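You operate a simulated robot arm through the tools that you are given. There is no shell and no other tool. Be economical: measure what you need, move in short steps, check, and stop when the job is done.

The job below is to be done with a simulated robot arm. You get a single attempt, and the scene is never put back.

## Task
Open the narrow drawer, put the comb marked "57" from the inside of the narrow drawer on the end table and shut the drawer again. Turn the belt knob to 15 N. Push the wide drawer shut. Open the filters drawer, take the grey filter on the top shelf between the trolleys and put it away in the inside of the filters drawer and shut the drawer again. Open the rear drawer, put the purple bracket in the inside of the rear drawer, then shut the drawer. Fetch the lime brush and set it on the bottom shelf of the tall rack. Put the long bar on the top of the square table away on the top of the side bench. Put the purple brush from the lower shelf of the door rack on the top of the end box. Fetch the teal relay from the top of the narrow table and set it in the teal tray there. Lift the teal box lid open. The order is free. Set down upright: grey filter, purple bracket.

It is judged by the outcome, as a careful person would: the job done as asked, and still so three seconds after it is handed in. It fails if anything else is knocked over, pushed out of place, dropped, spilled or broken. A push-on lid holds only when it is set on centred and level and pressed home; a screw cap is set on level and turned clockwise until tight.

## Robot
A 7-joint arm with a two-finger parallel gripper on a trunk, on a base that drives. Base frame: it is fixed to the floor where the robot stands at the start and does not move with it; the origin is under the middle of the robot, x ahead of it, y to its left, z up. Readings come in m, rad, newtons and seconds.
With the tool pointing down near the work surface it reaches from about 0.22 to 0.58 m from the robot's upright axis, wherever it stands. Its first joint turns from -2.897 to 2.897 rad. Places, roughly: belt knob [0.9, -0.3, 1.1]; bottom shelf of the tall rack [-1.5, 5.2, 0.4]; comb [0.75, 0.25, 1]; end table (62x16 cm) [2.3, -2.22, 1.14]; filters drawer [-0.4, -6, 0.9]; grey filter (6x4x8 cm) [7.2, 2.1, 0.9]; inside of the filters drawer [-0.5, -6.1, 0.9]; inside of the rear drawer [1.3, 0.6, 1]; lime brush (12x5x7 cm) [-2.4, 0.3, 0.8]; long bar (11x4x4 cm) [-2.2, 0.4, 0.8]; narrow drawer [0.8, 0.1, 1]; purple bracket (6x8x7 cm) [2, -0.6, 1.2]; purple brush (12x5x7 cm) [-0.8, 2.7, 0.9]; rear drawer [1.4, 0.7, 1]; teal box lid [-5.3, 2.7, 0.9]; teal relay (3x4x6 cm) [-0.9, 5.6, 0.9]; teal tray (15x11x4 cm) [-0.8, 5.7, 0.9]; top of the end box [0.2, 1.1, 1.5]; top of the side bench [-4.7, 2.9, 0.8]; wide drawer [0.3, 0.6, 1]. Payload 3.4 kg.
The tool frame sits at the grasp point between the pads (the TCP): z along the fingers, y along the line on which they close. The tips reach 0.03 m beyond it. Largest opening 0.094 m; finger width 0.028, thickness 0.01; the body of the gripper, 0.05 by 0.096 m, starts 0.055 m behind the TCP.
Orientation is that of the tool frame in the base frame, as a unit quaternion [x, y, z, w]. With the fingers straight down and closing along the base's y, the tool's x points along the base's -x, its y along +y and its z along -z.

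## Interface
- The arm moves only by the tool servo_tool. Its argument "steps" is a list of rows, each a list of 3 entries, a list of its own where there are three numbers: the shift along the tool's x, y, z in m, then the turn, a rotation vector about the tool's x, y, z in rad, then the finger opening in m, from 0 to 0.094. In form: [[[x, y, z], [ax, ay, az], claw], ...]. A call has 1 to 12 rows; each row is the pose to reach, as a shift and turn from the pose commanded when the call began, along the tool's axes at that moment. Rows are played at 5 a second. More than 0.05 m and 0.15 rad between two rows, or a gripper value outside its range, and nothing of the call is played. A pose out of reach is approached as far as the arm can. The call stops where the force on the tool passes 40 N (or 10 N more than at its start, if that is more) or the arm is blocked; 0.2 s more then pass. The fingers move at their own pace (about 0.072 m/s each) and stop on an object; they squeeze with about 23 N. The grip force told is the motor's: it shows also when the fingers shut on nothing. Time passes only in rows, and 0.2 s behind the last, so rows that repeat a pose let the fingers close. The reply holds the time, the measured pose of the TCP, the force on the tool along the base axes, the opening and the grip force, in the units named above and with some noise, with the torque about the TCP (base axes, N m) and any sound that the robot's microphone picked up.
- Cameras (640 x 400 px; columns grow to the right, rows downward): "scene" is now at [0.0193, 0.152, 1.6552]; the picture's right is [0.03, -1.00, 0.00], its down [-0.75, -0.02, -0.66] and it looks along [0.66, 0.02, -0.75] (base axes); focal length 277 px, centre (320, 200). "wrist" rides on the gripper at [0.076, 0.014, -0.102] in the tool frame; the picture's right is [-0.18, 0.98, 0.00], its down [-0.75, -0.14, -0.64] and it looks along [-0.63, -0.12, 0.77] (tool axes); focal length 243 px, centre (320, 200). There is no depth. A picture from a camera that has moved, and an enlarged one, comes with that camera's place and axes in the base frame and with its lens.
- snapshot(camera): a new picture of that camera. It takes no simulated time.
- lift_body(by): slides the trunk up (or, below 0, down) by that many m; the arm and the scene camera ride with it, the base frame stays. It gives what a move gives, with no picture.
- drive_base(legs): drives the robot by 1 to 6 legs, each [ahead, left, turn to the left] in m, m and rad, along the robot's own axes; the way and the turn of a leg run together, so that a leg with both is an arc; at most 1.5 m and 3.142 rad a leg. The arm and the cameras ride along, it lands a little off, and it stops where it bumps. It gives what a move gives.
- aim_head(pan, tilt): turns the head with the scene camera to pan (to the left, within 2.705 rad either way) and tilt (down, from -0.506 to 1.204), counted from straight ahead of the robot. It gives what a move gives.
- zoom(camera, box): a new picture of the part [left, top, right, bottom] of that camera's present view, enlarged. It takes no simulated time.
- hand_in(): hands the job in; it is judged then, once.

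Work in short steps. Places have to be worked out from the pictures, the camera data and where the tool is seen: move nearer, look again, correct. Check each grasp and each placing, and mend what went wrong. You have 556 turns and 360 pictures in all, those below and enlarged ones among them. Open the gripper and draw the arm clear of the work before you hand the job in, unless the task says otherwise; then end with one line.

The tools are called after "Request:" as name(argument=value, ...) on one line, values as JSON. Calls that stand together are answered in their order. servo_tool: Moves the arm, as the interface text tells. Its arguments: {"type":"object","properties":{"steps":{"type":"array","items":{"type":"array"}}},"required":["steps"]} The other tools are called the same way: lift_body (by) slides the trunk up or down; drive_base (legs) drives the base; aim_head (pan, tilt) turns the head that bears the scene camera; snapshot (camera) takes a picture; zoom (camera, box) takes an enlarged picture of a part of a camera's view; hand_in () hands the job in.

At the start:

```text
time_s: 0.0
tcp_pos: [0.3421, 0.0451, 1.3412]
ee_rot: [0.0, 1.0, -0.001, 0.0]
ft_force: [1.3, 0.7, -0.4]
wrist_torque: [0.0, 0.0, 0.0]
gripper_width: 0.0938
grip_force: 0.1
trunk travel left (down, up): [-0.325, 0.061]
robot x, y, heading: [-0.0025, -0.0013, -0.001]
head pan, tilt: [0.028, 0.85]
```

scene: 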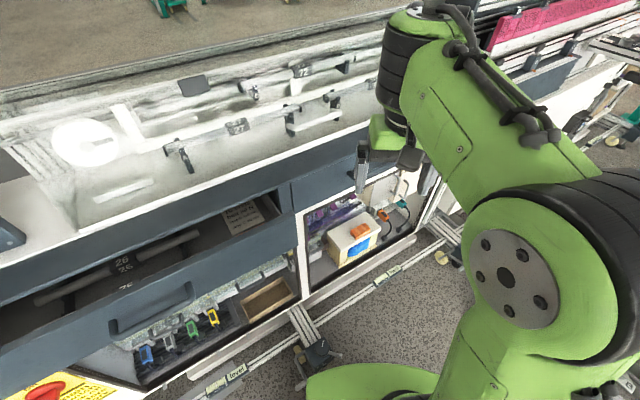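
wrist: 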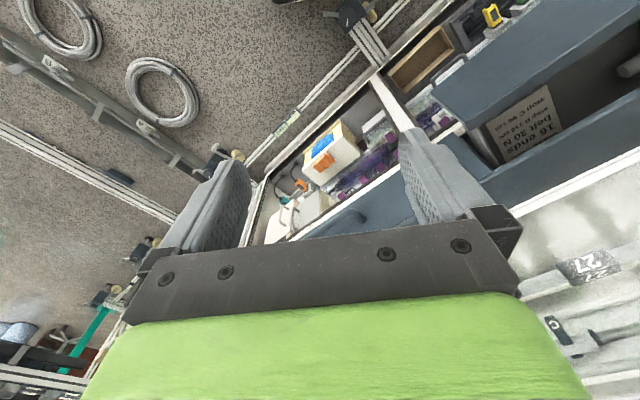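

I start by looking around: the picture shows a machine with a wide drawer open to the left and the narrow drawer near ahead. I turn the head to see the work ahead.

Request:
aim_head(pan=0.5, tilt=0.7)

Request:
snapshot(camera="scene")

Request:
aim_head(pan=-0.6, tilt=0.6)

Request:
snapshot(camera="scene")

```text
time_s: 0.9
tcp_pos: [0.3429, 0.0447, 1.3408]
ee_rot: [0.0, 1.0, 0.0, 0.0]
ft_force: [1.0, 0.1, 0.9]
wrist_torque: [0.02, 0.0, 0.01]
gripper_width: 0.0938
grip_force: 0.1
trunk travel left (down, up): [-0.325, 0.061]
robot x, y, heading: [-0.0011, -0.0005, -0.001]
head pan, tilt: [0.499, 0.7]
```

```text
357 pictures are left
camera scene: at [0.0158, 0.1903, 1.6675], right [0.48, -0.88, 0.0], down [-0.57, -0.31, -0.76], along [0.67, 0.37, -0.64], focal length 277 px, centre (320, 200)
```

scene: 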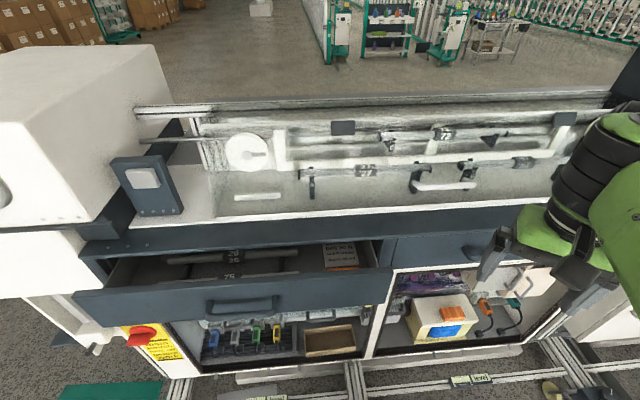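

```text
time_s: 2.2
tcp_pos: [0.3419, 0.0451, 1.3407]
ee_rot: [0.0, 1.0, 0.0, 0.0]
ft_force: [0.2, -0.3, -0.5]
wrist_torque: [0.03, -0.03, 0.03]
gripper_width: 0.0938
grip_force: 0.0
trunk travel left (down, up): [-0.325, 0.061]
robot x, y, heading: [0.0014, -0.0002, -0.001]
head pan, tilt: [-0.6, 0.6]
```

```text
356 pictures are left
camera scene: at [0.0142, 0.0999, 1.6762], right [-0.56, -0.83, 0.0], down [-0.47, 0.32, -0.83], along [0.68, -0.47, -0.56], focal length 277 px, centre (320, 200)
```

scene: 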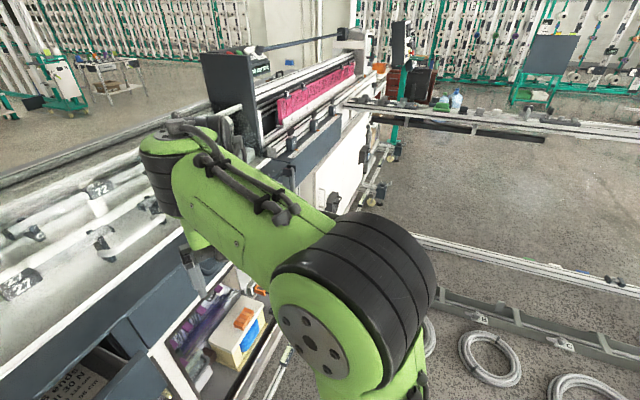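

The wide drawer stands about 0.45 m open with its handle near (0.25, 0.55, 1.0). I look left and backward before driving.

Request:
aim_head(pan=1.2, tilt=0.6)

Request:
snapshot(camera="scene")

Request:
aim_head(pan=2.4, tilt=0.4)

Request:
snapshot(camera="scene")

Request:
aim_head(pan=-2.2, tilt=0.4)

Request:
snapshot(camera="scene")

```text
time_s: 4.0
tcp_pos: [0.3417, 0.0439, 1.341]
ee_rot: [0.0, 1.0, 0.0, 0.0]
ft_force: [0.5, 0.9, 0.3]
wrist_torque: [-0.04, 0.02, 0.01]
gripper_width: 0.0938
grip_force: 0.1
trunk travel left (down, up): [-0.325, 0.061]
robot x, y, heading: [0.0007, 0.0052, -0.002]
head pan, tilt: [1.201, 0.6]
```

```text
355 pictures are left
camera scene: at [-0.0268, 0.2322, 1.6762], right [0.93, -0.36, 0.0], down [-0.2, -0.53, -0.83], along [0.3, 0.77, -0.56], focal length 277 px, centre (320, 200)
```

scene: 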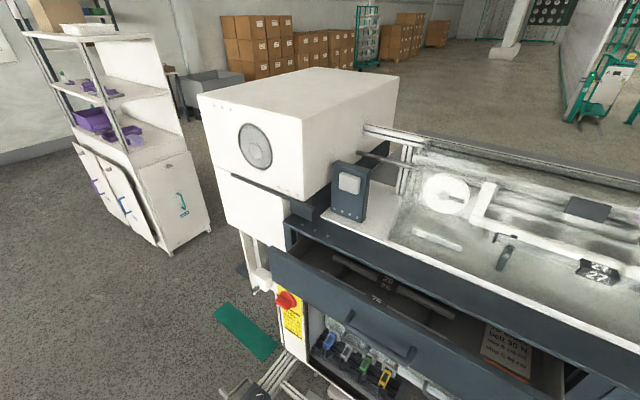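

```text
time_s: 5.4
tcp_pos: [0.3432, 0.0452, 1.3412]
ee_rot: [0.0, 1.0, 0.0, 0.0]
ft_force: [0.7, 0.3, -0.6]
wrist_torque: [-0.02, 0.02, -0.03]
gripper_width: 0.0939
grip_force: 0.2
trunk travel left (down, up): [-0.325, 0.061]
robot x, y, heading: [0.0026, -0.0012, -0.001]
head pan, tilt: [2.4, 0.4]
```

```text
354 pictures are left
camera scene: at [-0.127, 0.2124, 1.6944], right [0.68, 0.74, 0.0], down [0.29, -0.26, -0.92], along [-0.68, 0.62, -0.39], focal length 277 px, centre (320, 200)
```

scene: 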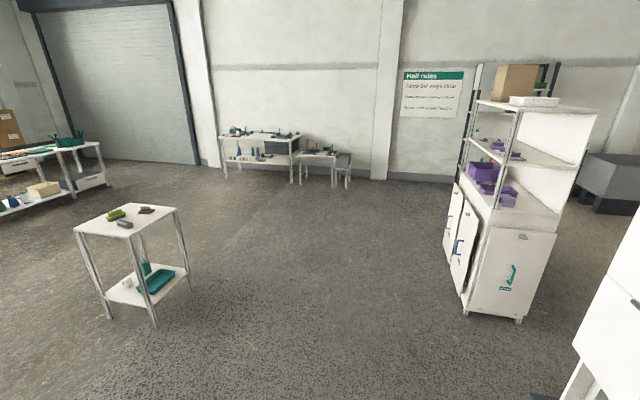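

```text
time_s: 9.1
tcp_pos: [0.3421, 0.045, 1.34]
ee_rot: [0.0, 1.0, 0.001, 0.0]
ft_force: [-0.4, 0.0, -0.1]
wrist_torque: [0.01, 0.0, -0.01]
gripper_width: 0.0941
grip_force: 0.0
trunk travel left (down, up): [-0.325, 0.061]
robot x, y, heading: [0.0006, 0.0024, 0.002]
head pan, tilt: [-2.201, 0.4]
```

```text
353 pictures are left
camera scene: at [-0.1133, 0.0749, 1.6944], right [-0.81, 0.59, 0.0], down [0.23, 0.31, -0.92], along [-0.54, -0.74, -0.39], focal length 277 px, centre (320, 200)
```

scene: 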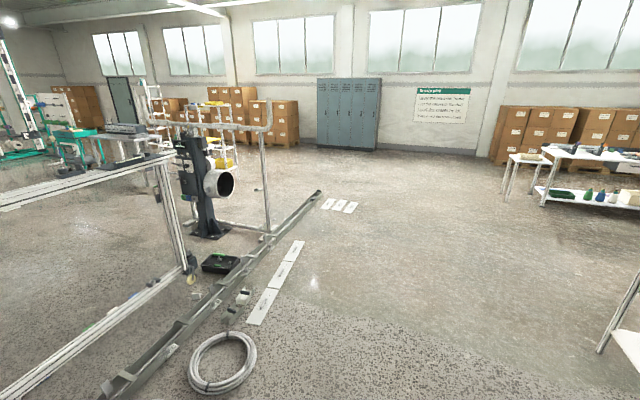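

The way is clear. I drive back and left to stand before the wide drawer.

Request:
drive_base(legs=[[-0.33, 0, 0], [0, 0.5, 0]])

Request:
aim_head(pan=0.0, tilt=0.8)

Request:
snapshot(camera="scene")

Request:
snapshot(camera="wrist")

```text
time_s: 13.9
tcp_pos: [0.022, 0.5546, 1.3402]
ee_rot: [0.006, 1.0, 0.0, 0.0]
ft_force: [-0.1, 1.3, 0.3]
wrist_torque: [0.02, -0.01, 0.04]
gripper_width: 0.0937
grip_force: 0.0
trunk travel left (down, up): [-0.325, 0.061]
robot x, y, heading: [-0.3204, 0.5154, -0.012]
head pan, tilt: [-2.201, 0.4]
```

```text
time_s: 15.9
tcp_pos: [0.0213, 0.5529, 1.3404]
ee_rot: [0.007, 1.0, -0.001, 0.0]
ft_force: [0.5, 0.8, -0.4]
wrist_torque: [0.0, -0.02, 0.05]
gripper_width: 0.0941
grip_force: 0.1
trunk travel left (down, up): [-0.325, 0.061]
robot x, y, heading: [-0.3236, 0.5123, -0.014]
head pan, tilt: [0.0, 0.799]
```

```text
352 pictures are left
camera scene: at [-0.2971, 0.6615, 1.6593], right [-0.01, -1.0, 0.0], down [-0.72, 0.01, -0.7], along [0.7, -0.01, -0.72], focal length 277 px, centre (320, 200)
```

scene: 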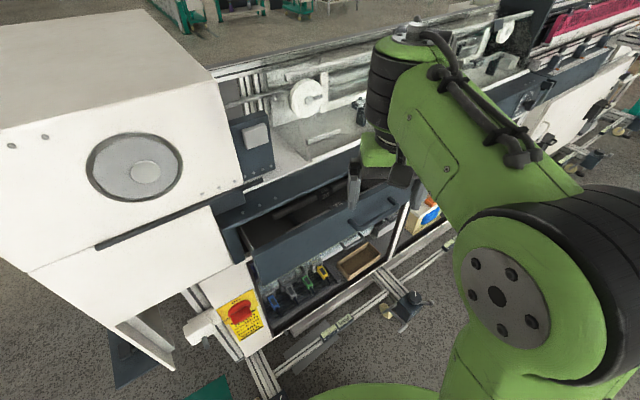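

```text
351 pictures are left
camera wrist: at [-0.0549, 0.5682, 1.4437], right [0.2, 0.98, 0.0], down [0.75, -0.15, 0.64], along [0.63, -0.13, -0.77], focal length 243 px, centre (320, 200)
```

wrist: 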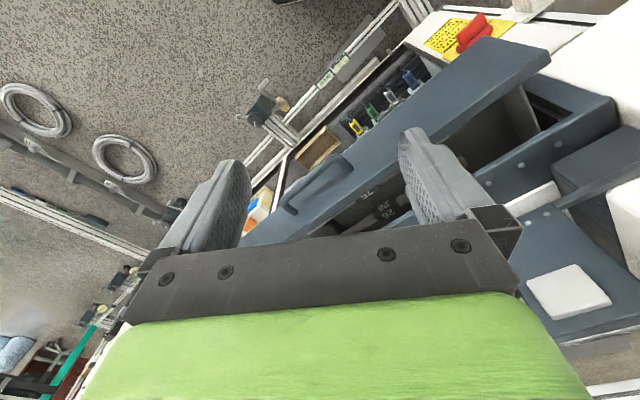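

The machine is turned by about 0.5 rad to me; its fronts face (-0.88,-0.48). The wide drawer is only about 0.18 m open. I back off, turn to face it squarely and look again.

Request:
drive_base(legs=[[-0.1, -0.2, 0], [0, 0, 0.512]])

Request:
aim_head(pan=0.3, tilt=0.6)

Request:
snapshot(camera="scene")

Request:
snapshot(camera="wrist")

```text
time_s: 19.1
tcp_pos: [-0.1457, 0.5212, 1.3413]
ee_rot: [-0.249, 0.968, -0.001, 0.0]
ft_force: [-0.1, 1.2, -0.4]
wrist_torque: [0.0, 0.02, -0.02]
gripper_width: 0.0941
grip_force: 0.1
trunk travel left (down, up): [-0.325, 0.061]
robot x, y, heading: [-0.4207, 0.3175, 0.504]
head pan, tilt: [0.0, 0.799]
```

```text
time_s: 19.9
tcp_pos: [-0.1452, 0.5213, 1.3416]
ee_rot: [-0.25, 0.968, 0.0, 0.0]
ft_force: [0.3, -0.3, -0.7]
wrist_torque: [0.02, -0.02, 0.0]
gripper_width: 0.0937
grip_force: 0.0
trunk travel left (down, up): [-0.325, 0.061]
robot x, y, heading: [-0.4274, 0.321, 0.505]
head pan, tilt: [0.3, 0.6]
```

```text
350 pictures are left
camera scene: at [-0.4869, 0.4822, 1.6761], right [0.72, -0.69, 0.0], down [-0.39, -0.41, -0.82], along [0.57, 0.59, -0.57], focal length 277 px, centre (320, 200)
```

scene: 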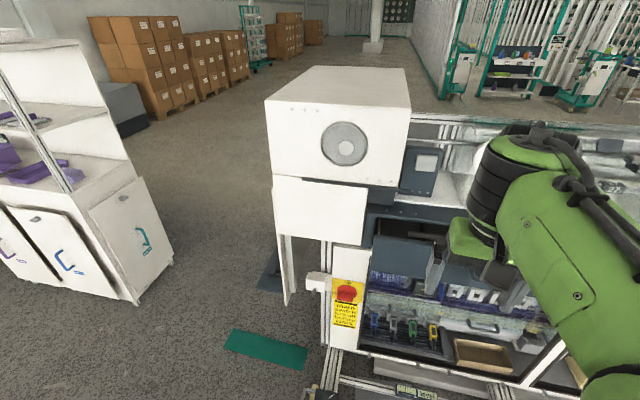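

```text
349 pictures are left
camera wrist: at [-0.2201, 0.4974, 1.4437], right [-0.31, 0.95, 0.0], down [0.73, 0.24, 0.64], along [0.61, 0.2, -0.77], focal length 243 px, centre (320, 200)
```

wrist: 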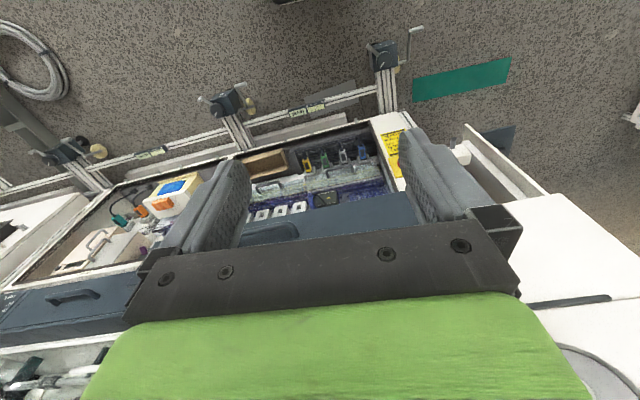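

Line geometry gives the machine yaw ≈0.61 rad, with the wide drawer front at about 0.5 m along its normal. I align the heading and shift in front of it.

Request:
drive_base(legs=[[0, 0, 0.105], [0, -0.18, 0], [0.1, 0, 0]])

Request:
aim_head(pan=0.0, tilt=0.7)

Request:
snapshot(camera="scene")

Request:
snapshot(camera="wrist")

```text
time_s: 22.7
tcp_pos: [0.0165, 0.4569, 1.3399]
ee_rot: [-0.299, 0.954, 0.0, 0.0]
ft_force: [0.1, 0.2, -0.1]
wrist_torque: [-0.03, 0.01, -0.01]
gripper_width: 0.0941
grip_force: 0.1
trunk travel left (down, up): [-0.325, 0.061]
robot x, y, heading: [-0.2365, 0.224, 0.608]
head pan, tilt: [0.3, 0.6]
```

```text
time_s: 23.5
tcp_pos: [0.0145, 0.4574, 1.3411]
ee_rot: [-0.3, 0.954, 0.0, -0.001]
ft_force: [-0.8, 0.1, 0.4]
wrist_torque: [0.02, -0.01, 0.01]
gripper_width: 0.0941
grip_force: 0.1
trunk travel left (down, up): [-0.325, 0.061]
robot x, y, heading: [-0.2396, 0.2236, 0.612]
head pan, tilt: [0.0, 0.7]
```

```text
348 pictures are left
camera scene: at [-0.3054, 0.3601, 1.6676], right [0.57, -0.82, 0.0], down [-0.53, -0.37, -0.77], along [0.63, 0.44, -0.64], focal length 277 px, centre (320, 200)
```

scene: 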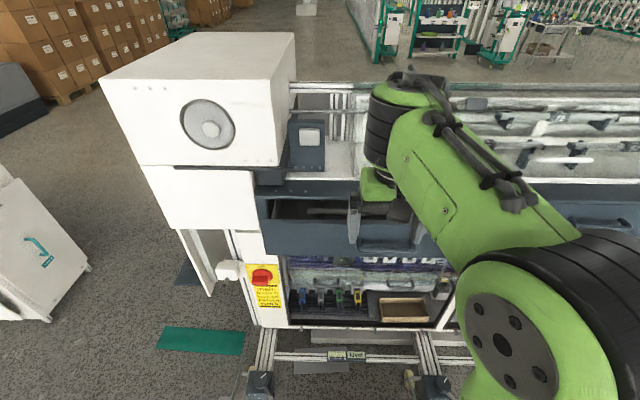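

```text
347 pictures are left
camera wrist: at [-0.0567, 0.4248, 1.4438], right [-0.41, 0.91, 0.0], down [0.7, 0.32, 0.64], along [0.59, 0.26, -0.77], focal length 243 px, centre (320, 200)
```

wrist: 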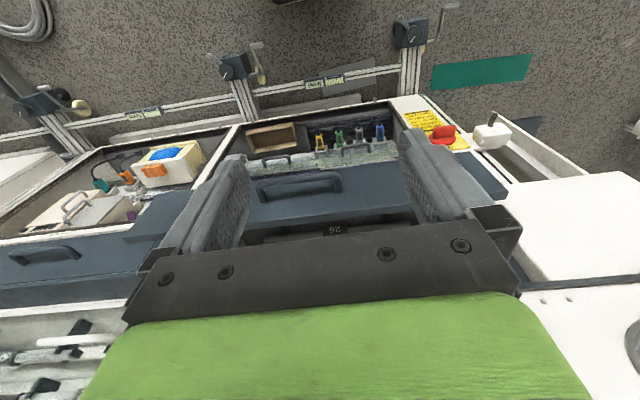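

Now I'm square to the machine. I close the fingers and tilt the tool forward about 0.8 rad so the fingertips lead for pushing.

Request:
servo_tool(steps=[[[0, 0, 0], [0, -0.13, 0], 0], [[0, 0, 0.02], [0, -0.26, 0], 0], [[0, 0, 0.04], [0, -0.39, 0], 0], [[0, 0, 0.06], [0, -0.52, 0], 0], [[0, 0, 0.08], [0, -0.65, 0], 0], [[0, 0, 0.1], [0, -0.78, 0], 0], [[0, 0, 0.13], [0, -0.78, 0], 0], [[0, 0, 0.16], [0, -0.78, 0], 0], [[0, 0, 0.18], [0, -0.78, 0], 0]])

Request:
snapshot(camera="scene")

Request:
snapshot(camera="wrist")

```text
time_s: 25.5
tcp_pos: [0.0198, 0.4708, 1.2042]
ee_rot: [-0.286, 0.882, 0.109, 0.357]
ft_force: [-0.2, 1.3, -0.3]
wrist_torque: [-0.04, -0.05, -0.06]
gripper_width: 0.0
grip_force: 23.3
out of reach, approached as far as the arm can: row 1, 2, 7, 8, 9
trunk travel left (down, up): [-0.325, 0.061]
robot x, y, heading: [-0.2401, 0.2225, 0.61]
head pan, tilt: [0.0, 0.7]
```

```text
346 pictures are left
camera scene: at [-0.3066, 0.3642, 1.6671], right [0.57, -0.82, 0.0], down [-0.53, -0.37, -0.76], along [0.63, 0.44, -0.64], focal length 277 px, centre (320, 200)
```

scene: 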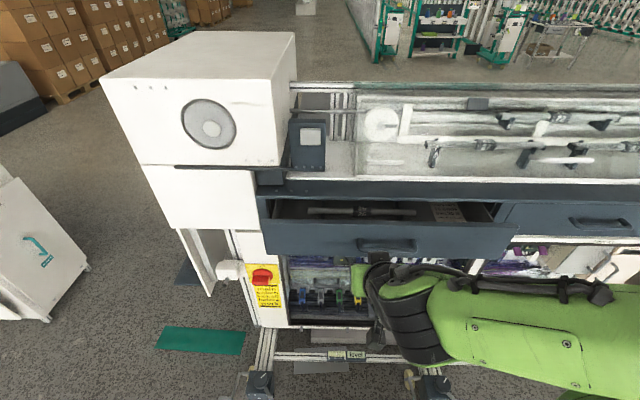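

```text
345 pictures are left
camera wrist: at [-0.0927, 0.4092, 1.226], right [-0.47, 0.88, 0.12], down [0.15, -0.05, 0.99], along [0.87, 0.48, -0.11], focal length 243 px, centre (320, 200)
```

wrist: 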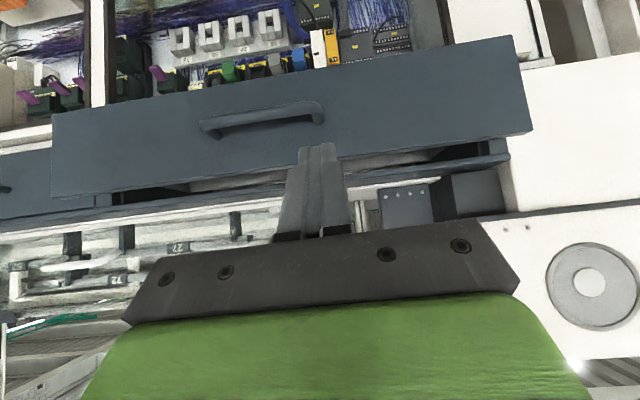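

Triangulating both views: drawer front face lies ~0.555 m ahead of me, z 1.05–1.14, handle at z≈1.09. I lower the trunk 0.1 m, shift left of the handle and advance until contact.

Request:
lift_body(by=-0.1)

Request:
servo_tool(steps=[[[-0.018, 0.015, 0.017], [0, 0, 0], 0], [[-0.036, 0.03, 0.035], [0, 0, 0], 0], [[-0.054, 0.03, 0.052], [0, 0, 0], 0], [[-0.072, 0.03, 0.069], [0, 0, 0], 0], [[-0.087, 0.03, 0.083], [0, 0, 0], 0], [[-0.1, 0.03, 0.097], [0, 0, 0], 0]])

Request:
snapshot(camera="scene")

Request:
snapshot(camera="wrist")

```text
time_s: 26.8
tcp_pos: [0.0201, 0.4685, 1.1046]
ee_rot: [-0.285, 0.883, 0.11, 0.357]
ft_force: [0.3, 0.4, 0.9]
wrist_torque: [0.0, -0.01, -0.01]
gripper_width: 0.0001
grip_force: 22.5
trunk travel left (down, up): [-0.225, 0.161]
robot x, y, heading: [-0.2382, 0.2249, 0.61]
head pan, tilt: [0.0, 0.7]
```

```text
time_s: 28.2
tcp_pos: [0.117, 0.5741, 1.1038]
ee_rot: [-0.285, 0.883, 0.109, 0.357]
ft_force: [0.0, -0.6, 0.9]
wrist_torque: [-0.02, 0.02, -0.02]
gripper_width: 0.0002
grip_force: 22.8
trunk travel left (down, up): [-0.225, 0.161]
robot x, y, heading: [-0.2389, 0.2212, 0.614]
head pan, tilt: [0.0, 0.7]
```

```text
344 pictures are left
camera scene: at [-0.3042, 0.3611, 1.5672], right [0.57, -0.82, 0.0], down [-0.53, -0.37, -0.76], along [0.63, 0.44, -0.64], focal length 277 px, centre (320, 200)
```

scene: 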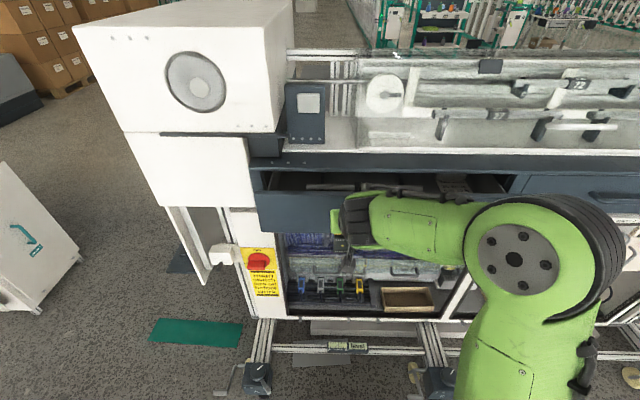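

```text
343 pictures are left
camera wrist: at [0.0053, 0.5126, 1.1251], right [-0.46, 0.88, 0.12], down [0.16, -0.05, 0.99], along [0.87, 0.48, -0.11], focal length 243 px, centre (320, 200)
```

wrist: 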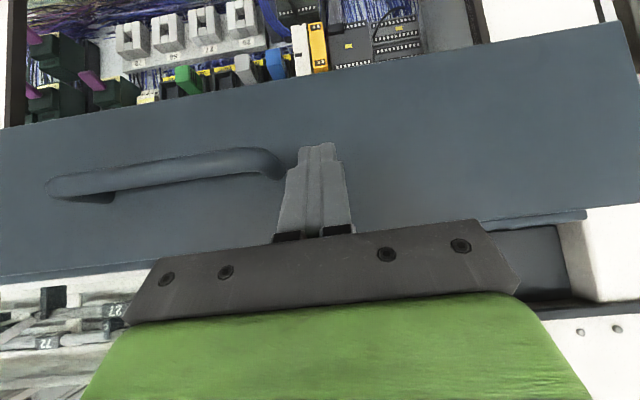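

The tips are now in front of the face just beside the handle's end. I push forward.

Request:
servo_tool(steps=[[[0, 0.02, 0], [0, 0, 0], 0], [[-0.014, 0.02, 0.014], [0, 0, 0], 0], [[-0.029, 0.02, 0.028], [0, 0, 0], 0], [[-0.043, 0.02, 0.042], [0, 0, 0], 0], [[-0.057, 0.02, 0.056], [0, 0, 0], 0], [[-0.072, 0.02, 0.069], [0, 0, 0], 0], [[-0.086, 0.02, 0.083], [0, 0, 0], 0], [[-0.1, 0.02, 0.097], [0, 0, 0], 0]])

Request:
snapshot(camera="scene")

```text
time_s: 30.0
tcp_pos: [0.2157, 0.6674, 1.1041]
ee_rot: [-0.286, 0.883, 0.109, 0.356]
ft_force: [-18.8, -16.3, 0.7]
wrist_torque: [-0.03, 0.31, -0.11]
gripper_width: 0.0
grip_force: 23.0
trunk travel left (down, up): [-0.225, 0.161]
robot x, y, heading: [-0.2406, 0.228, 0.615]
head pan, tilt: [0.0, 0.7]
```

```text
342 pictures are left
camera scene: at [-0.3094, 0.3568, 1.5674], right [0.57, -0.82, 0.0], down [-0.53, -0.37, -0.77], along [0.63, 0.44, -0.64], focal length 277 px, centre (320, 200)
```

scene: 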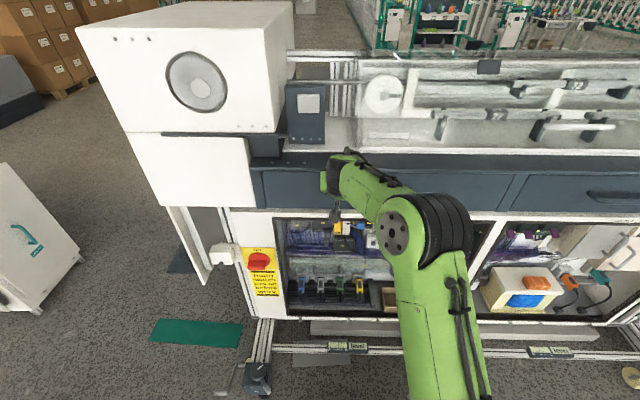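

It looks nearly shut; I push a little more to be sure it is home.

Request:
servo_tool(steps=[[[-0.007, 0, 0.007], [0, 0, 0], 0], [[-0.014, 0, 0.014], [0, 0, 0], 0], [[-0.021, 0, 0.021], [0, 0, 0], 0]])

Request:
zoom(camera="scene", box=[240, 120, 640, 240])

```text
time_s: 30.3
tcp_pos: [0.2144, 0.6677, 1.1042]
ee_rot: [-0.287, 0.884, 0.109, 0.352]
ft_force: [-18.0, -15.8, 7.1]
wrist_torque: [-0.13, -0.11, -0.14]
gripper_width: 0.0003
grip_force: 22.9
trunk travel left (down, up): [-0.225, 0.161]
robot x, y, heading: [-0.2407, 0.2228, 0.61]
head pan, tilt: [0.0, 0.7]
stopped in row 1: the force on the tool passed its limit at 44 N (the readings are from after the stop); the commanded pose is now the measured one
```

```text
1.60 times, centred on (440, 180) of scene
camera zoom: at [-0.311, 0.355, 1.5676], right [0.57, -0.82, 0.0], down [-0.52, -0.37, -0.77], along [0.63, 0.44, -0.64], focal length 443 px, centre (128, 232)
```

zoom: 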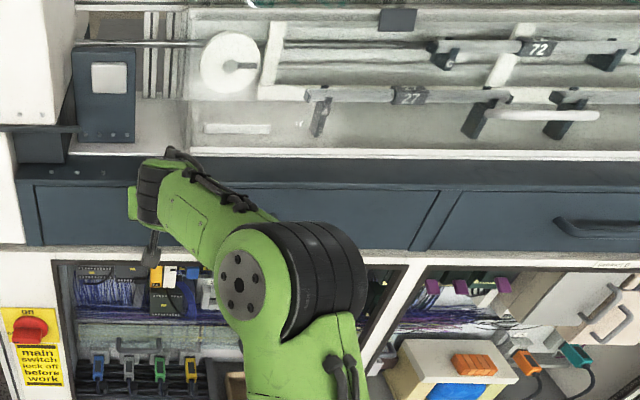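

The drawer is flush against its stop: wide drawer shut. I retreat the arm and drive right to the narrow drawer (handle ≈0.66 m to my right).

Request:
servo_tool(steps=[[[0.03, 0, -0.028], [0, 0, 0], 0], [[0.06, 0, -0.056], [0, 0, 0], 0], [[0.09, 0, -0.084], [0, 0, 0], 0.03], [[0.12, 0, -0.112], [0, 0, 0], 0.05], [[0.15, -0.03, -0.14], [0, 0, 0], 0.06], [[0.17, -0.07, -0.16], [0, 0, 0], 0.06]])

Request:
drive_base(legs=[[0, -0.66, 0]])

Request:
snapshot(camera="scene")

Request:
snapshot(camera="wrist")

```text
refused: row 5 steps farther than a row can; nothing moved
```

```text
time_s: 31.4
tcp_pos: [0.2314, 0.6431, 1.0993]
ee_rot: [-0.295, 0.884, 0.112, 0.345]
ft_force: [-11.4, -9.4, 4.5]
wrist_torque: [0.04, 0.14, -0.07]
gripper_width: 0.0
grip_force: 23.5
trunk travel left (down, up): [-0.225, 0.161]
robot x, y, heading: [-0.2198, 0.1932, 0.611]
head pan, tilt: [0.0, 0.7]
stopped in leg 1: the force on the tool passed its limit at 74 N (the readings are from after the stop); the commanded pose is now the measured one
```

```text
340 pictures are left
camera scene: at [-0.2873, 0.3255, 1.5674], right [0.58, -0.82, 0.0], down [-0.53, -0.37, -0.77], along [0.63, 0.44, -0.64], focal length 277 px, centre (320, 200)
```

scene: 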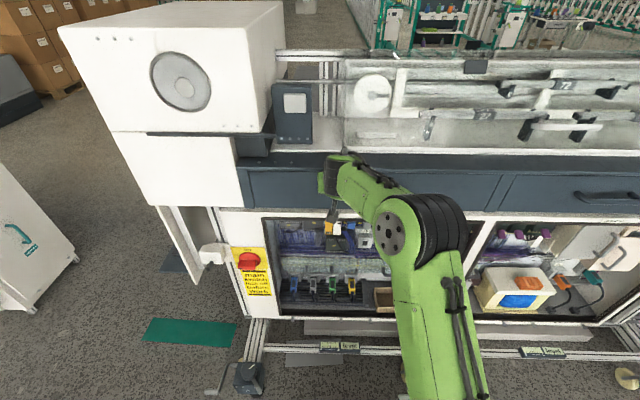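

```text
339 pictures are left
camera wrist: at [0.121, 0.5798, 1.1233], right [-0.48, 0.87, 0.12], down [0.18, -0.04, 0.98], along [0.86, 0.49, -0.14], focal length 243 px, centre (320, 200)
```

wrist: 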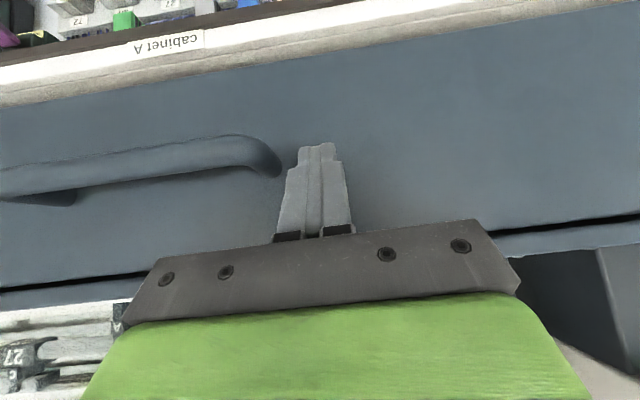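

My retreat was refused and the drive nudged the tips against the handle; no harm visible. I retreat now with smaller rows.

Request:
servo_tool(steps=[[[0.01, 0.01, -0.01], [0, 0, 0], 0], [[0.03, 0.01, -0.028], [0, 0, 0], 0], [[0.06, 0, -0.056], [0, 0, 0], 0.01], [[0.09, 0, -0.084], [0, 0, 0], 0.03], [[0.12, 0, -0.112], [0, 0, 0], 0.05], [[0.145, 0, -0.135], [0, 0, 0], 0.06], [[0.16, -0.03, -0.15], [0, 0, 0], 0.06], [[0.165, -0.07, -0.155], [0, 0, 0], 0.06]])

```text
time_s: 33.2
tcp_pos: [0.0954, 0.4516, 1.0998]
ee_rot: [-0.296, 0.884, 0.113, 0.345]
ft_force: [-0.2, -0.6, 0.2]
wrist_torque: [0.03, 0.03, 0.02]
gripper_width: 0.0601
grip_force: 0.0
trunk travel left (down, up): [-0.225, 0.161]
robot x, y, heading: [-0.2161, 0.1903, 0.609]
head pan, tilt: [0.0, 0.7]
```

Clear now. I drive right 0.62 m.

Request:
drive_base(legs=[[0, -0.62, 0]])

Request:
snapshot(camera="scene")

Request:
snapshot(camera="wrist")

```text
time_s: 36.7
tcp_pos: [0.4497, -0.0598, 1.1]
ee_rot: [-0.289, 0.886, 0.11, 0.346]
ft_force: [-0.5, -0.6, 0.2]
wrist_torque: [0.02, 0.02, 0.03]
gripper_width: 0.0599
grip_force: 0.0
trunk travel left (down, up): [-0.225, 0.161]
robot x, y, heading: [0.131, -0.3148, 0.6]
head pan, tilt: [0.0, 0.7]
```

```text
338 pictures are left
camera scene: at [0.0696, -0.1782, 1.5674], right [0.56, -0.83, 0.0], down [-0.53, -0.36, -0.76], along [0.63, 0.43, -0.64], focal length 277 px, centre (320, 200)
```

scene: 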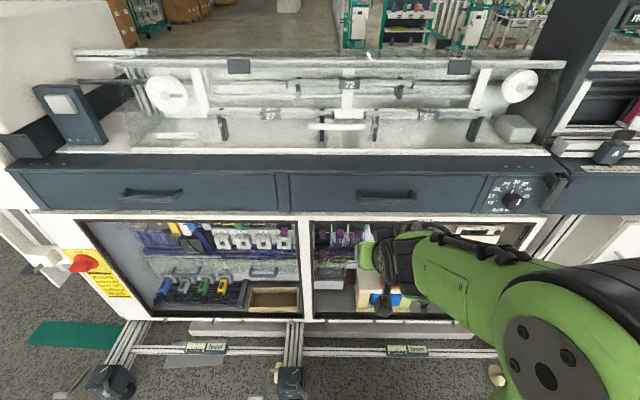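

```text
337 pictures are left
camera wrist: at [0.3392, -0.1209, 1.1245], right [-0.47, 0.88, 0.12], down [0.18, -0.04, 0.98], along [0.87, 0.48, -0.14], focal length 243 px, centre (320, 200)
```

wrist: 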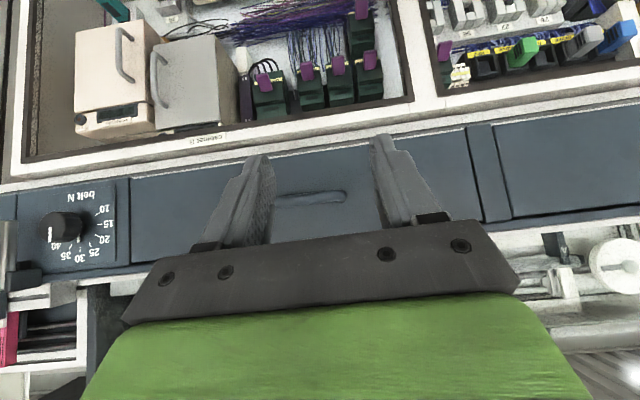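

The narrow drawer handle is ahead at about 0.63 m, z≈1.07, slightly right; the dial (knob now near 30) is visible too. I roll the gripper 90° so the fingers close across the horizontal handle bar.

Request:
servo_tool(steps=[[[0, 0, 0], [0, 0, 0.143], 0.06], [[0, 0, 0], [0, 0, 0.286], 0.06], [[0, 0, 0], [0, 0, 0.428], 0.06], [[0, 0, 0], [0, 0, 0.571], 0.06], [[0, 0, 0], [0, 0, 0.714], 0.06], [[0, 0, 0], [0, 0, 0.857], 0.06], [[0, 0, 0], [0, 0, 1.0], 0.06], [[0, 0, 0], [0, 0, 1.142], 0.06], [[0, 0, 0], [0, 0, 1.285], 0.06], [[0, 0, 0], [0, 0, 1.428], 0.06], [[0, 0, 0], [0, 0, 1.571], 0.06]])

Request:
snapshot(camera="wrist")

```text
time_s: 39.1
tcp_pos: [0.4504, -0.059, 1.0995]
ee_rot: [0.423, 0.83, 0.322, 0.166]
ft_force: [-0.3, 0.0, -0.7]
wrist_torque: [-0.01, 0.0, 0.04]
gripper_width: 0.06
grip_force: 0.1
trunk travel left (down, up): [-0.225, 0.161]
robot x, y, heading: [0.1335, -0.3126, 0.6]
head pan, tilt: [0.0, 0.7]
```

```text
336 pictures are left
camera wrist: at [0.3563, -0.0314, 1.1853], right [0.69, 0.28, 0.67], down [0.01, -0.92, 0.38], along [0.72, -0.26, -0.64], focal length 243 px, centre (320, 200)
```

wrist: 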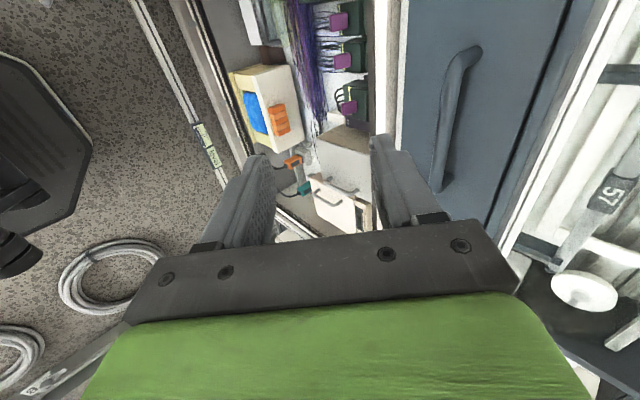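

The handle bar triangulates to ~0.63 m ahead, z≈1.07, 0.03 m right. I raise the tool pitch to ~20° below horizontal and go to a pre-grasp 7 cm before the bar.

Request:
servo_tool(steps=[[[-0.014, 0.026, 0.023], [-0.12, 0, 0], 0.06], [[-0.028, 0.052, 0.045], [-0.24, 0, 0], 0.06], [[-0.042, 0.079, 0.068], [-0.36, 0, 0], 0.06], [[-0.055, 0.106, 0.091], [-0.46, 0, 0], 0.06]])

Request:
snapshot(camera="wrist")

Request:
snapshot(camera="scene")

```text
time_s: 40.1
tcp_pos: [0.5944, -0.0205, 1.1055]
ee_rot: [0.372, 0.735, 0.503, 0.26]
ft_force: [0.0, -0.4, 0.8]
wrist_torque: [0.0, -0.01, -0.04]
gripper_width: 0.0599
grip_force: 0.0
trunk travel left (down, up): [-0.225, 0.161]
robot x, y, heading: [0.1343, -0.3138, 0.601]
head pan, tilt: [0.0, 0.7]
```

```text
335 pictures are left
camera wrist: at [0.4763, -0.0119, 1.1551], right [0.39, 0.06, 0.92], down [-0.08, -0.99, 0.1], along [0.92, -0.12, -0.38], focal length 243 px, centre (320, 200)
```

wrist: 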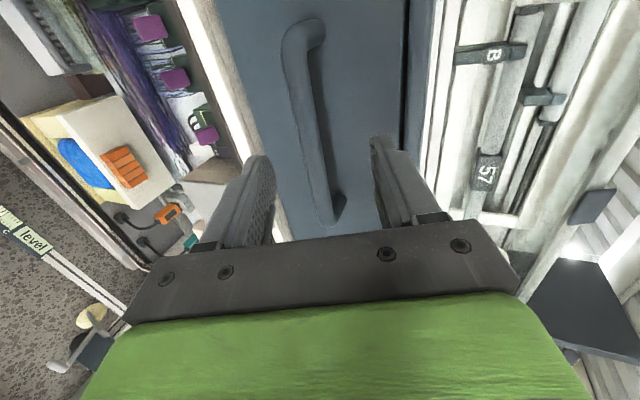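

```text
334 pictures are left
camera scene: at [0.0704, -0.1772, 1.5673], right [0.56, -0.83, 0.0], down [-0.53, -0.36, -0.76], along [0.63, 0.43, -0.64], focal length 277 px, centre (320, 200)
```

scene: 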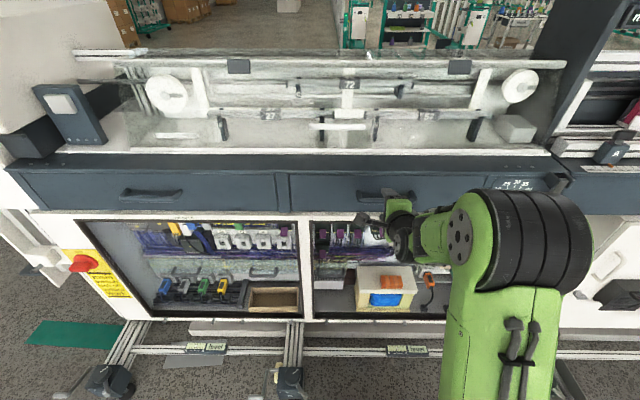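

The bar sits centred between the fingers (about 5 mm toward the lower finger). I advance 5 cm along the tool and look.

Request:
servo_tool(steps=[[[0, -0.004, 0.025], [0, 0, 0], 0.06], [[0, -0.005, 0.05], [0, 0, 0], 0.06]])

Request:
snapshot(camera="wrist")

```text
time_s: 40.7
tcp_pos: [0.6331, 0.0078, 1.0831]
ee_rot: [0.373, 0.735, 0.503, 0.259]
ft_force: [0.3, 0.9, -0.1]
wrist_torque: [-0.01, 0.0, 0.01]
gripper_width: 0.0601
grip_force: 0.0
trunk travel left (down, up): [-0.225, 0.161]
robot x, y, heading: [0.1322, -0.3143, 0.603]
head pan, tilt: [0.0, 0.7]
```

```text
333 pictures are left
camera wrist: at [0.5137, 0.0156, 1.1331], right [0.39, 0.06, 0.92], down [-0.08, -0.99, 0.1], along [0.92, -0.12, -0.38], focal length 243 px, centre (320, 200)
```

wrist: 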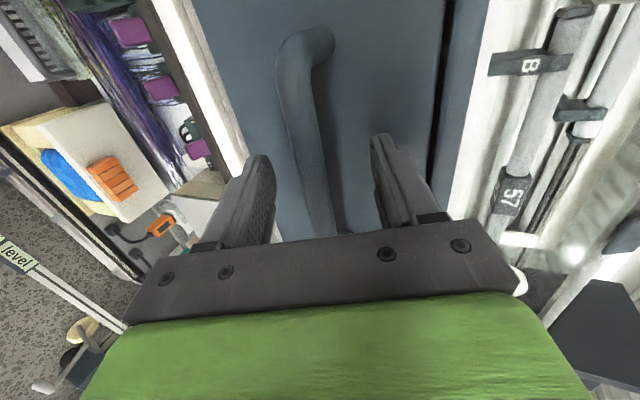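

The bar is between the fingers. I advance a bit more and close.

Request:
servo_tool(steps=[[[0, -0.004, 0.012], [0, 0, 0], 0.06], [[0, -0.005, 0.025], [0, 0, 0], 0.06], [[0, -0.005, 0.025], [0, 0, 0], 0.0], [[0, -0.005, 0.025], [0, 0, 0], 0.0], [[0, -0.005, 0.025], [0, 0, 0], 0.0]])

Request:
snapshot(camera="wrist")

```text
time_s: 41.3
tcp_pos: [0.6428, 0.0128, 1.0826]
ee_rot: [0.37, 0.729, 0.512, 0.264]
ft_force: [1.4, 1.1, 13.7]
wrist_torque: [-0.52, 0.74, 0.0]
gripper_width: 0.0382
grip_force: 7.2
trunk travel left (down, up): [-0.225, 0.161]
robot x, y, heading: [0.135, -0.3153, 0.595]
head pan, tilt: [0.0, 0.7]
stopped in row 3: the force on the tool passed its limit at 45 N (the readings are from after the stop); the commanded pose is now the measured one
```

```text
332 pictures are left
camera wrist: at [0.5215, 0.0214, 1.13], right [0.37, 0.05, 0.93], down [-0.08, -0.99, 0.09], along [0.92, -0.11, -0.36], focal length 243 px, centre (320, 200)
```

wrist: 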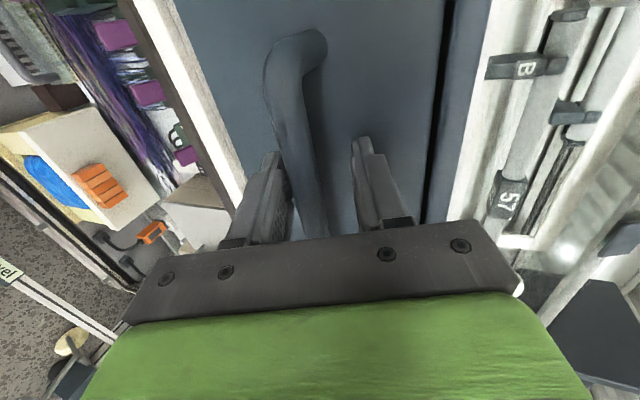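

The lower finger met the bar first; I shift down 12 mm and close again.

Request:
servo_tool(steps=[[[0, 0, 0], [0, 0, 0], 0.05], [[0, -0.006, 0], [0, 0, 0], 0.05], [[0, -0.012, 0], [0, 0, 0], 0.05], [[0, -0.013, 0], [0, 0, 0], 0.03], [[0, -0.013, 0], [0, 0, 0], 0.0], [[0, -0.013, 0], [0, 0, 0], 0.0], [[0, -0.013, 0], [0, 0, 0], 0.0]])

Request:
snapshot(camera="wrist")

```text
time_s: 41.6
tcp_pos: [0.6403, 0.0135, 1.0689]
ee_rot: [0.374, 0.737, 0.501, 0.258]
ft_force: [-20.1, -13.0, 5.0]
wrist_torque: [0.34, -0.58, -0.27]
gripper_width: 0.0475
grip_force: 0.1
trunk travel left (down, up): [-0.225, 0.161]
robot x, y, heading: [0.1341, -0.3154, 0.603]
head pan, tilt: [0.0, 0.7]
stopped in row 1: the force on the tool passed its limit at 72 N (the readings are from after the stop); the commanded pose is now the measured one
```

```text
331 pictures are left
camera wrist: at [0.5215, 0.0213, 1.1205], right [0.4, 0.07, 0.92], down [-0.08, -0.99, 0.11], along [0.91, -0.12, -0.39], focal length 243 px, centre (320, 200)
```

wrist: 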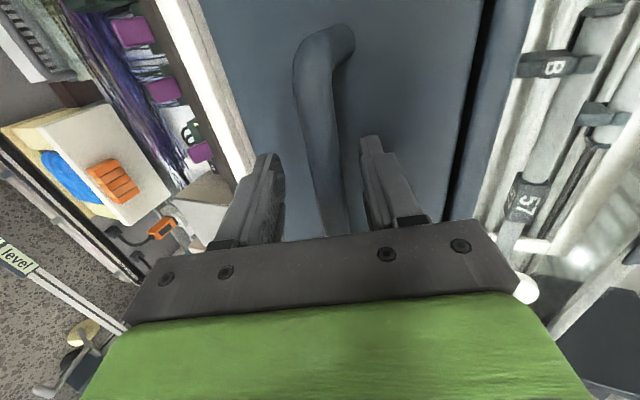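

Now the bar is centred but the tips press the face. I back off 6 mm and close.

Request:
servo_tool(steps=[[[0, 0, -0.004], [0, 0, 0], 0.048], [[0, 0, -0.008], [0, 0, 0], 0.048], [[0, 0, -0.008], [0, 0, 0], 0.03], [[0, 0, -0.008], [0, 0, 0], 0.015], [[0, 0, -0.008], [0, 0, 0], 0.0], [[0, 0, -0.008], [0, 0, 0], 0.0]])

Request:
snapshot(camera="wrist")

```text
time_s: 43.0
tcp_pos: [0.6375, 0.011, 1.0733]
ee_rot: [0.373, 0.734, 0.505, 0.258]
ft_force: [3.1, 1.8, 28.0]
wrist_torque: [0.59, 0.42, -0.71]
gripper_width: 0.0203
grip_force: 45.3
trunk travel left (down, up): [-0.225, 0.161]
robot x, y, heading: [0.1328, -0.3202, 0.6]
head pan, tilt: [0.0, 0.7]
```

```text
330 pictures are left
camera wrist: at [0.5184, 0.0188, 1.1253], right [0.39, 0.06, 0.92], down [-0.08, -0.99, 0.1], along [0.92, -0.12, -0.38], focal length 243 px, centre (320, 200)
```

wrist: 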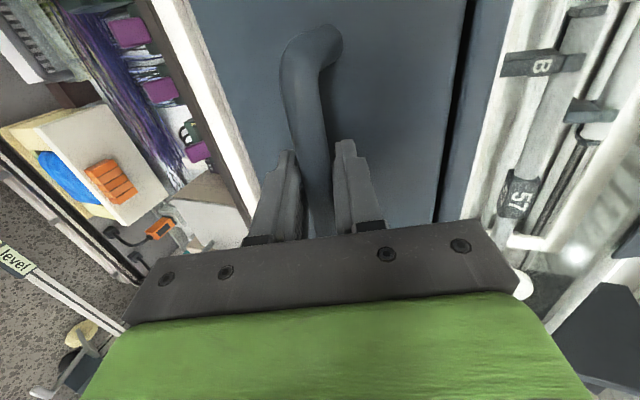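

The bar is gripped (20 mm). I pull the drawer out with the arm first.

Request:
servo_tool(steps=[[[0, -0.01, -0.019], [0, 0, 0], 0], [[0, -0.017, -0.037], [0, 0, 0], 0], [[0, -0.024, -0.056], [0, 0, 0], 0], [[0, -0.032, -0.075], [0, 0, 0], 0], [[0, -0.038, -0.093], [0, 0, 0], 0], [[0, -0.046, -0.112], [0, 0, 0], 0], [[0, -0.053, -0.131], [0, 0, 0], 0]])

Request:
snapshot(camera="scene")

```text
time_s: 43.8
tcp_pos: [0.5987, -0.0153, 1.0754]
ee_rot: [0.372, 0.731, 0.509, 0.26]
ft_force: [-0.4, 1.5, 11.2]
wrist_torque: [0.43, 0.44, -0.92]
gripper_width: 0.0206
grip_force: 44.8
trunk travel left (down, up): [-0.225, 0.161]
robot x, y, heading: [0.1326, -0.3158, 0.597]
head pan, tilt: [0.0, 0.7]
stopped in row 3: the force on the tool passed its limit at 41 N (the readings are from after the stop); the commanded pose is now the measured one
```

```text
329 pictures are left
camera scene: at [0.0679, -0.1779, 1.5669], right [0.56, -0.83, 0.0], down [-0.53, -0.36, -0.76], along [0.63, 0.43, -0.64], focal length 277 px, centre (320, 200)
```

scene: 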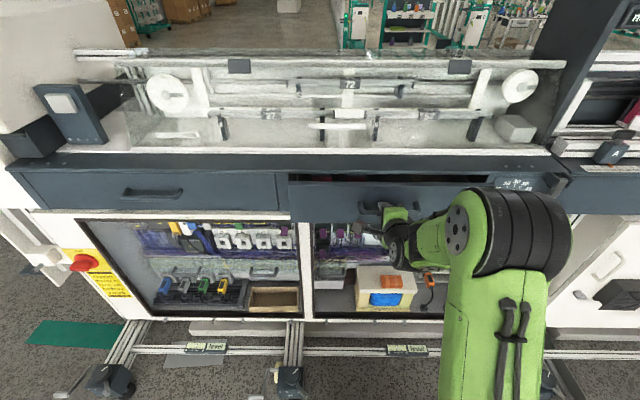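

The drawer moves (about 4.5 cm open). I continue pulling while easing the vertical strain.

Request:
servo_tool(steps=[[[0, -0.004, 0.0], [0, 0, 0], 0], [[0, -0.009, -0.015], [0, 0, 0], 0], [[0, -0.015, -0.03], [0, 0, 0], 0], [[0, -0.021, -0.045], [0, 0, 0], 0], [[0, -0.027, -0.06], [0, 0, 0], 0], [[0, -0.032, -0.075], [0, 0, 0], 0], [[0, -0.038, -0.09], [0, 0, 0], 0], [[0, -0.044, -0.105], [0, 0, 0], 0]])

```text
time_s: 44.7
tcp_pos: [0.5681, -0.0367, 1.0755]
ee_rot: [0.368, 0.729, 0.515, 0.261]
ft_force: [-1.1, 3.2, 11.3]
wrist_torque: [0.48, 0.35, -0.8]
gripper_width: 0.0205
grip_force: 45.1
trunk travel left (down, up): [-0.225, 0.161]
robot x, y, heading: [0.1334, -0.3138, 0.6]
head pan, tilt: [0.0, 0.7]
stopped in row 4: the force on the tool passed its limit at 41 N (the readings are from after the stop); the commanded pose is now the measured one
```

Progress is in small bits; I now pull by driving the base back gently.

Request:
drive_base(legs=[[-0.08, 0, 0]])

Request:
snapshot(camera="scene")

```text
time_s: 45.7
tcp_pos: [0.499, -0.0848, 1.0759]
ee_rot: [0.369, 0.729, 0.514, 0.261]
ft_force: [-3.6, 4.5, 15.8]
wrist_torque: [0.98, 0.45, 0.19]
gripper_width: 0.0207
grip_force: 45.2
trunk travel left (down, up): [-0.225, 0.161]
robot x, y, heading: [0.0629, -0.3636, 0.597]
head pan, tilt: [0.0, 0.7]
```

```text
328 pictures are left
camera scene: at [-0.0026, -0.2248, 1.5672], right [0.57, -0.82, 0.0], down [-0.53, -0.36, -0.77], along [0.63, 0.43, -0.64], focal length 277 px, centre (320, 200)
```

scene: 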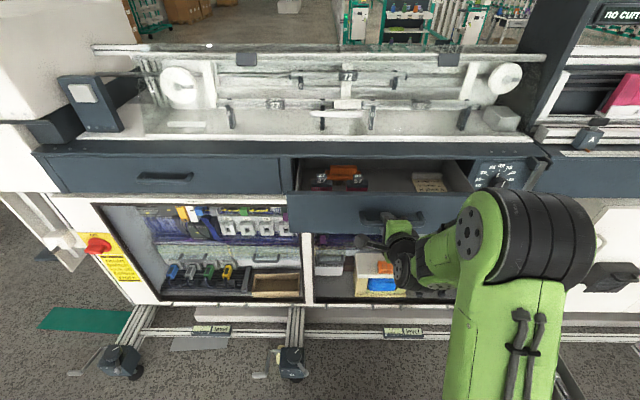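

Driving works well; the drawer is now ~0.17 m open with items visible. I pull another 0.1 m.

Request:
drive_base(legs=[[-0.08, 0, 0.01]])

Request:
snapshot(camera="scene")

```text
time_s: 46.8
tcp_pos: [0.4341, -0.1263, 1.075]
ee_rot: [0.365, 0.731, 0.515, 0.259]
ft_force: [4.8, -9.0, 10.4]
wrist_torque: [0.52, 0.26, -1.37]
gripper_width: 0.0201
grip_force: 45.2
trunk travel left (down, up): [-0.225, 0.161]
robot x, y, heading: [-0.0002, -0.4059, 0.605]
head pan, tilt: [0.0, 0.7]
```

```text
327 pictures are left
camera scene: at [-0.0659, -0.2733, 1.5676], right [0.57, -0.82, 0.0], down [-0.53, -0.37, -0.77], along [0.63, 0.44, -0.64], focal length 277 px, centre (320, 200)
```

scene: 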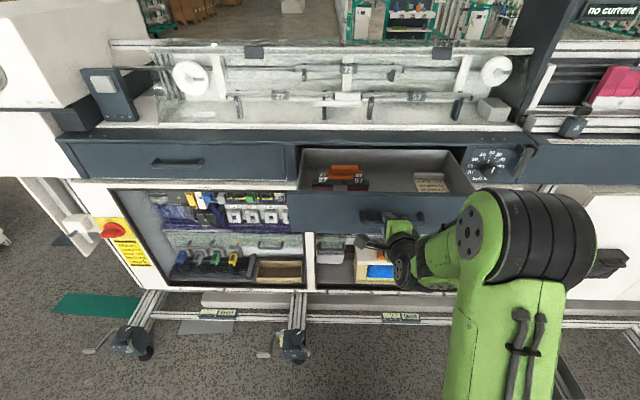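

Request:
zoom(camera="scene", box=[290, 130, 490, 230])

```text
3.20 times, centred on (390, 180) of scene
camera zoom: at [-0.0659, -0.2733, 1.5676], right [0.57, -0.82, 0.0], down [-0.53, -0.37, -0.77], along [0.63, 0.44, -0.64], focal length 886 px, centre (96, 264)
```

zoom: 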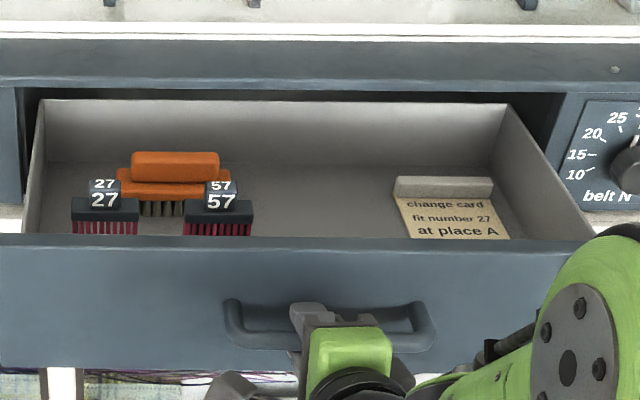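

Comb 57 is at the right with comb 27 on its left and a brush behind. I try to pull 5 cm more for room.

Request:
drive_base(legs=[[-0.05, 0, 0]])

Request:
zoom(camera="scene", box=[280, 110, 480, 235])

```text
time_s: 47.7
tcp_pos: [0.4066, -0.1443, 1.0809]
ee_rot: [0.366, 0.725, 0.522, 0.261]
ft_force: [0.5, -1.3, 0.8]
wrist_torque: [0.71, 0.49, -0.34]
gripper_width: 0.0157
grip_force: 44.7
trunk travel left (down, up): [-0.225, 0.161]
robot x, y, heading: [-0.025, -0.4248, 0.614]
head pan, tilt: [0.0, 0.7]
stopped in leg 1: the force on the tool passed its limit at 128 N (the readings are from after the stop); the commanded pose is now the measured one
```

```text
3.20 times, centred on (380, 172) of scene
camera zoom: at [-0.095, -0.2912, 1.5673], right [0.57, -0.82, 0.0], down [-0.53, -0.37, -0.77], along [0.63, 0.44, -0.64], focal length 886 px, centre (128, 288)
```

zoom: 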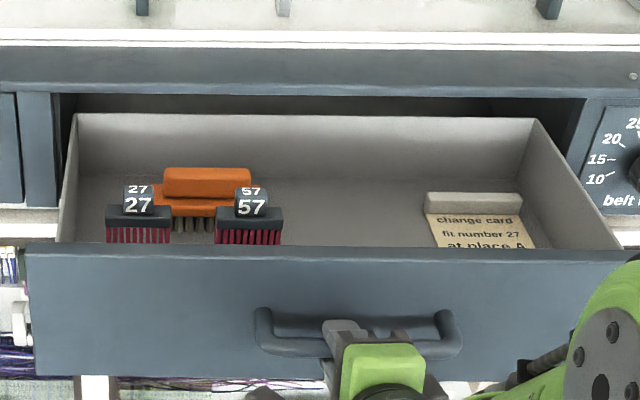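

The drawer hit its end stop, fully open. I release the handle and back away, then bring the tool up and vertical over the drawer.

Request:
servo_tool(steps=[[[0, 0, 0], [0, 0, 0], 0.05], [[0, 0, 0], [0, 0, 0], 0.06], [[0, 0, -0.03], [0, 0, 0], 0.06], [[0, 0, -0.06], [0, 0, 0], 0.06], [[0, 0.04, -0.075], [0.1, 0, 0], 0.06], [[0, 0.08, -0.08], [0.2, 0, 0], 0.06], [[0, 0.12, -0.085], [0.3, 0, 0], 0.06]])

```text
time_s: 49.3
tcp_pos: [0.3733, -0.1696, 1.2213]
ee_rot: [0.4, 0.794, 0.408, 0.205]
ft_force: [-0.8, -0.1, 0.0]
wrist_torque: [0.0, 0.01, 0.01]
gripper_width: 0.0599
grip_force: 0.0
trunk travel left (down, up): [-0.225, 0.161]
robot x, y, heading: [-0.0312, -0.4278, 0.614]
head pan, tilt: [0.0, 0.7]
```

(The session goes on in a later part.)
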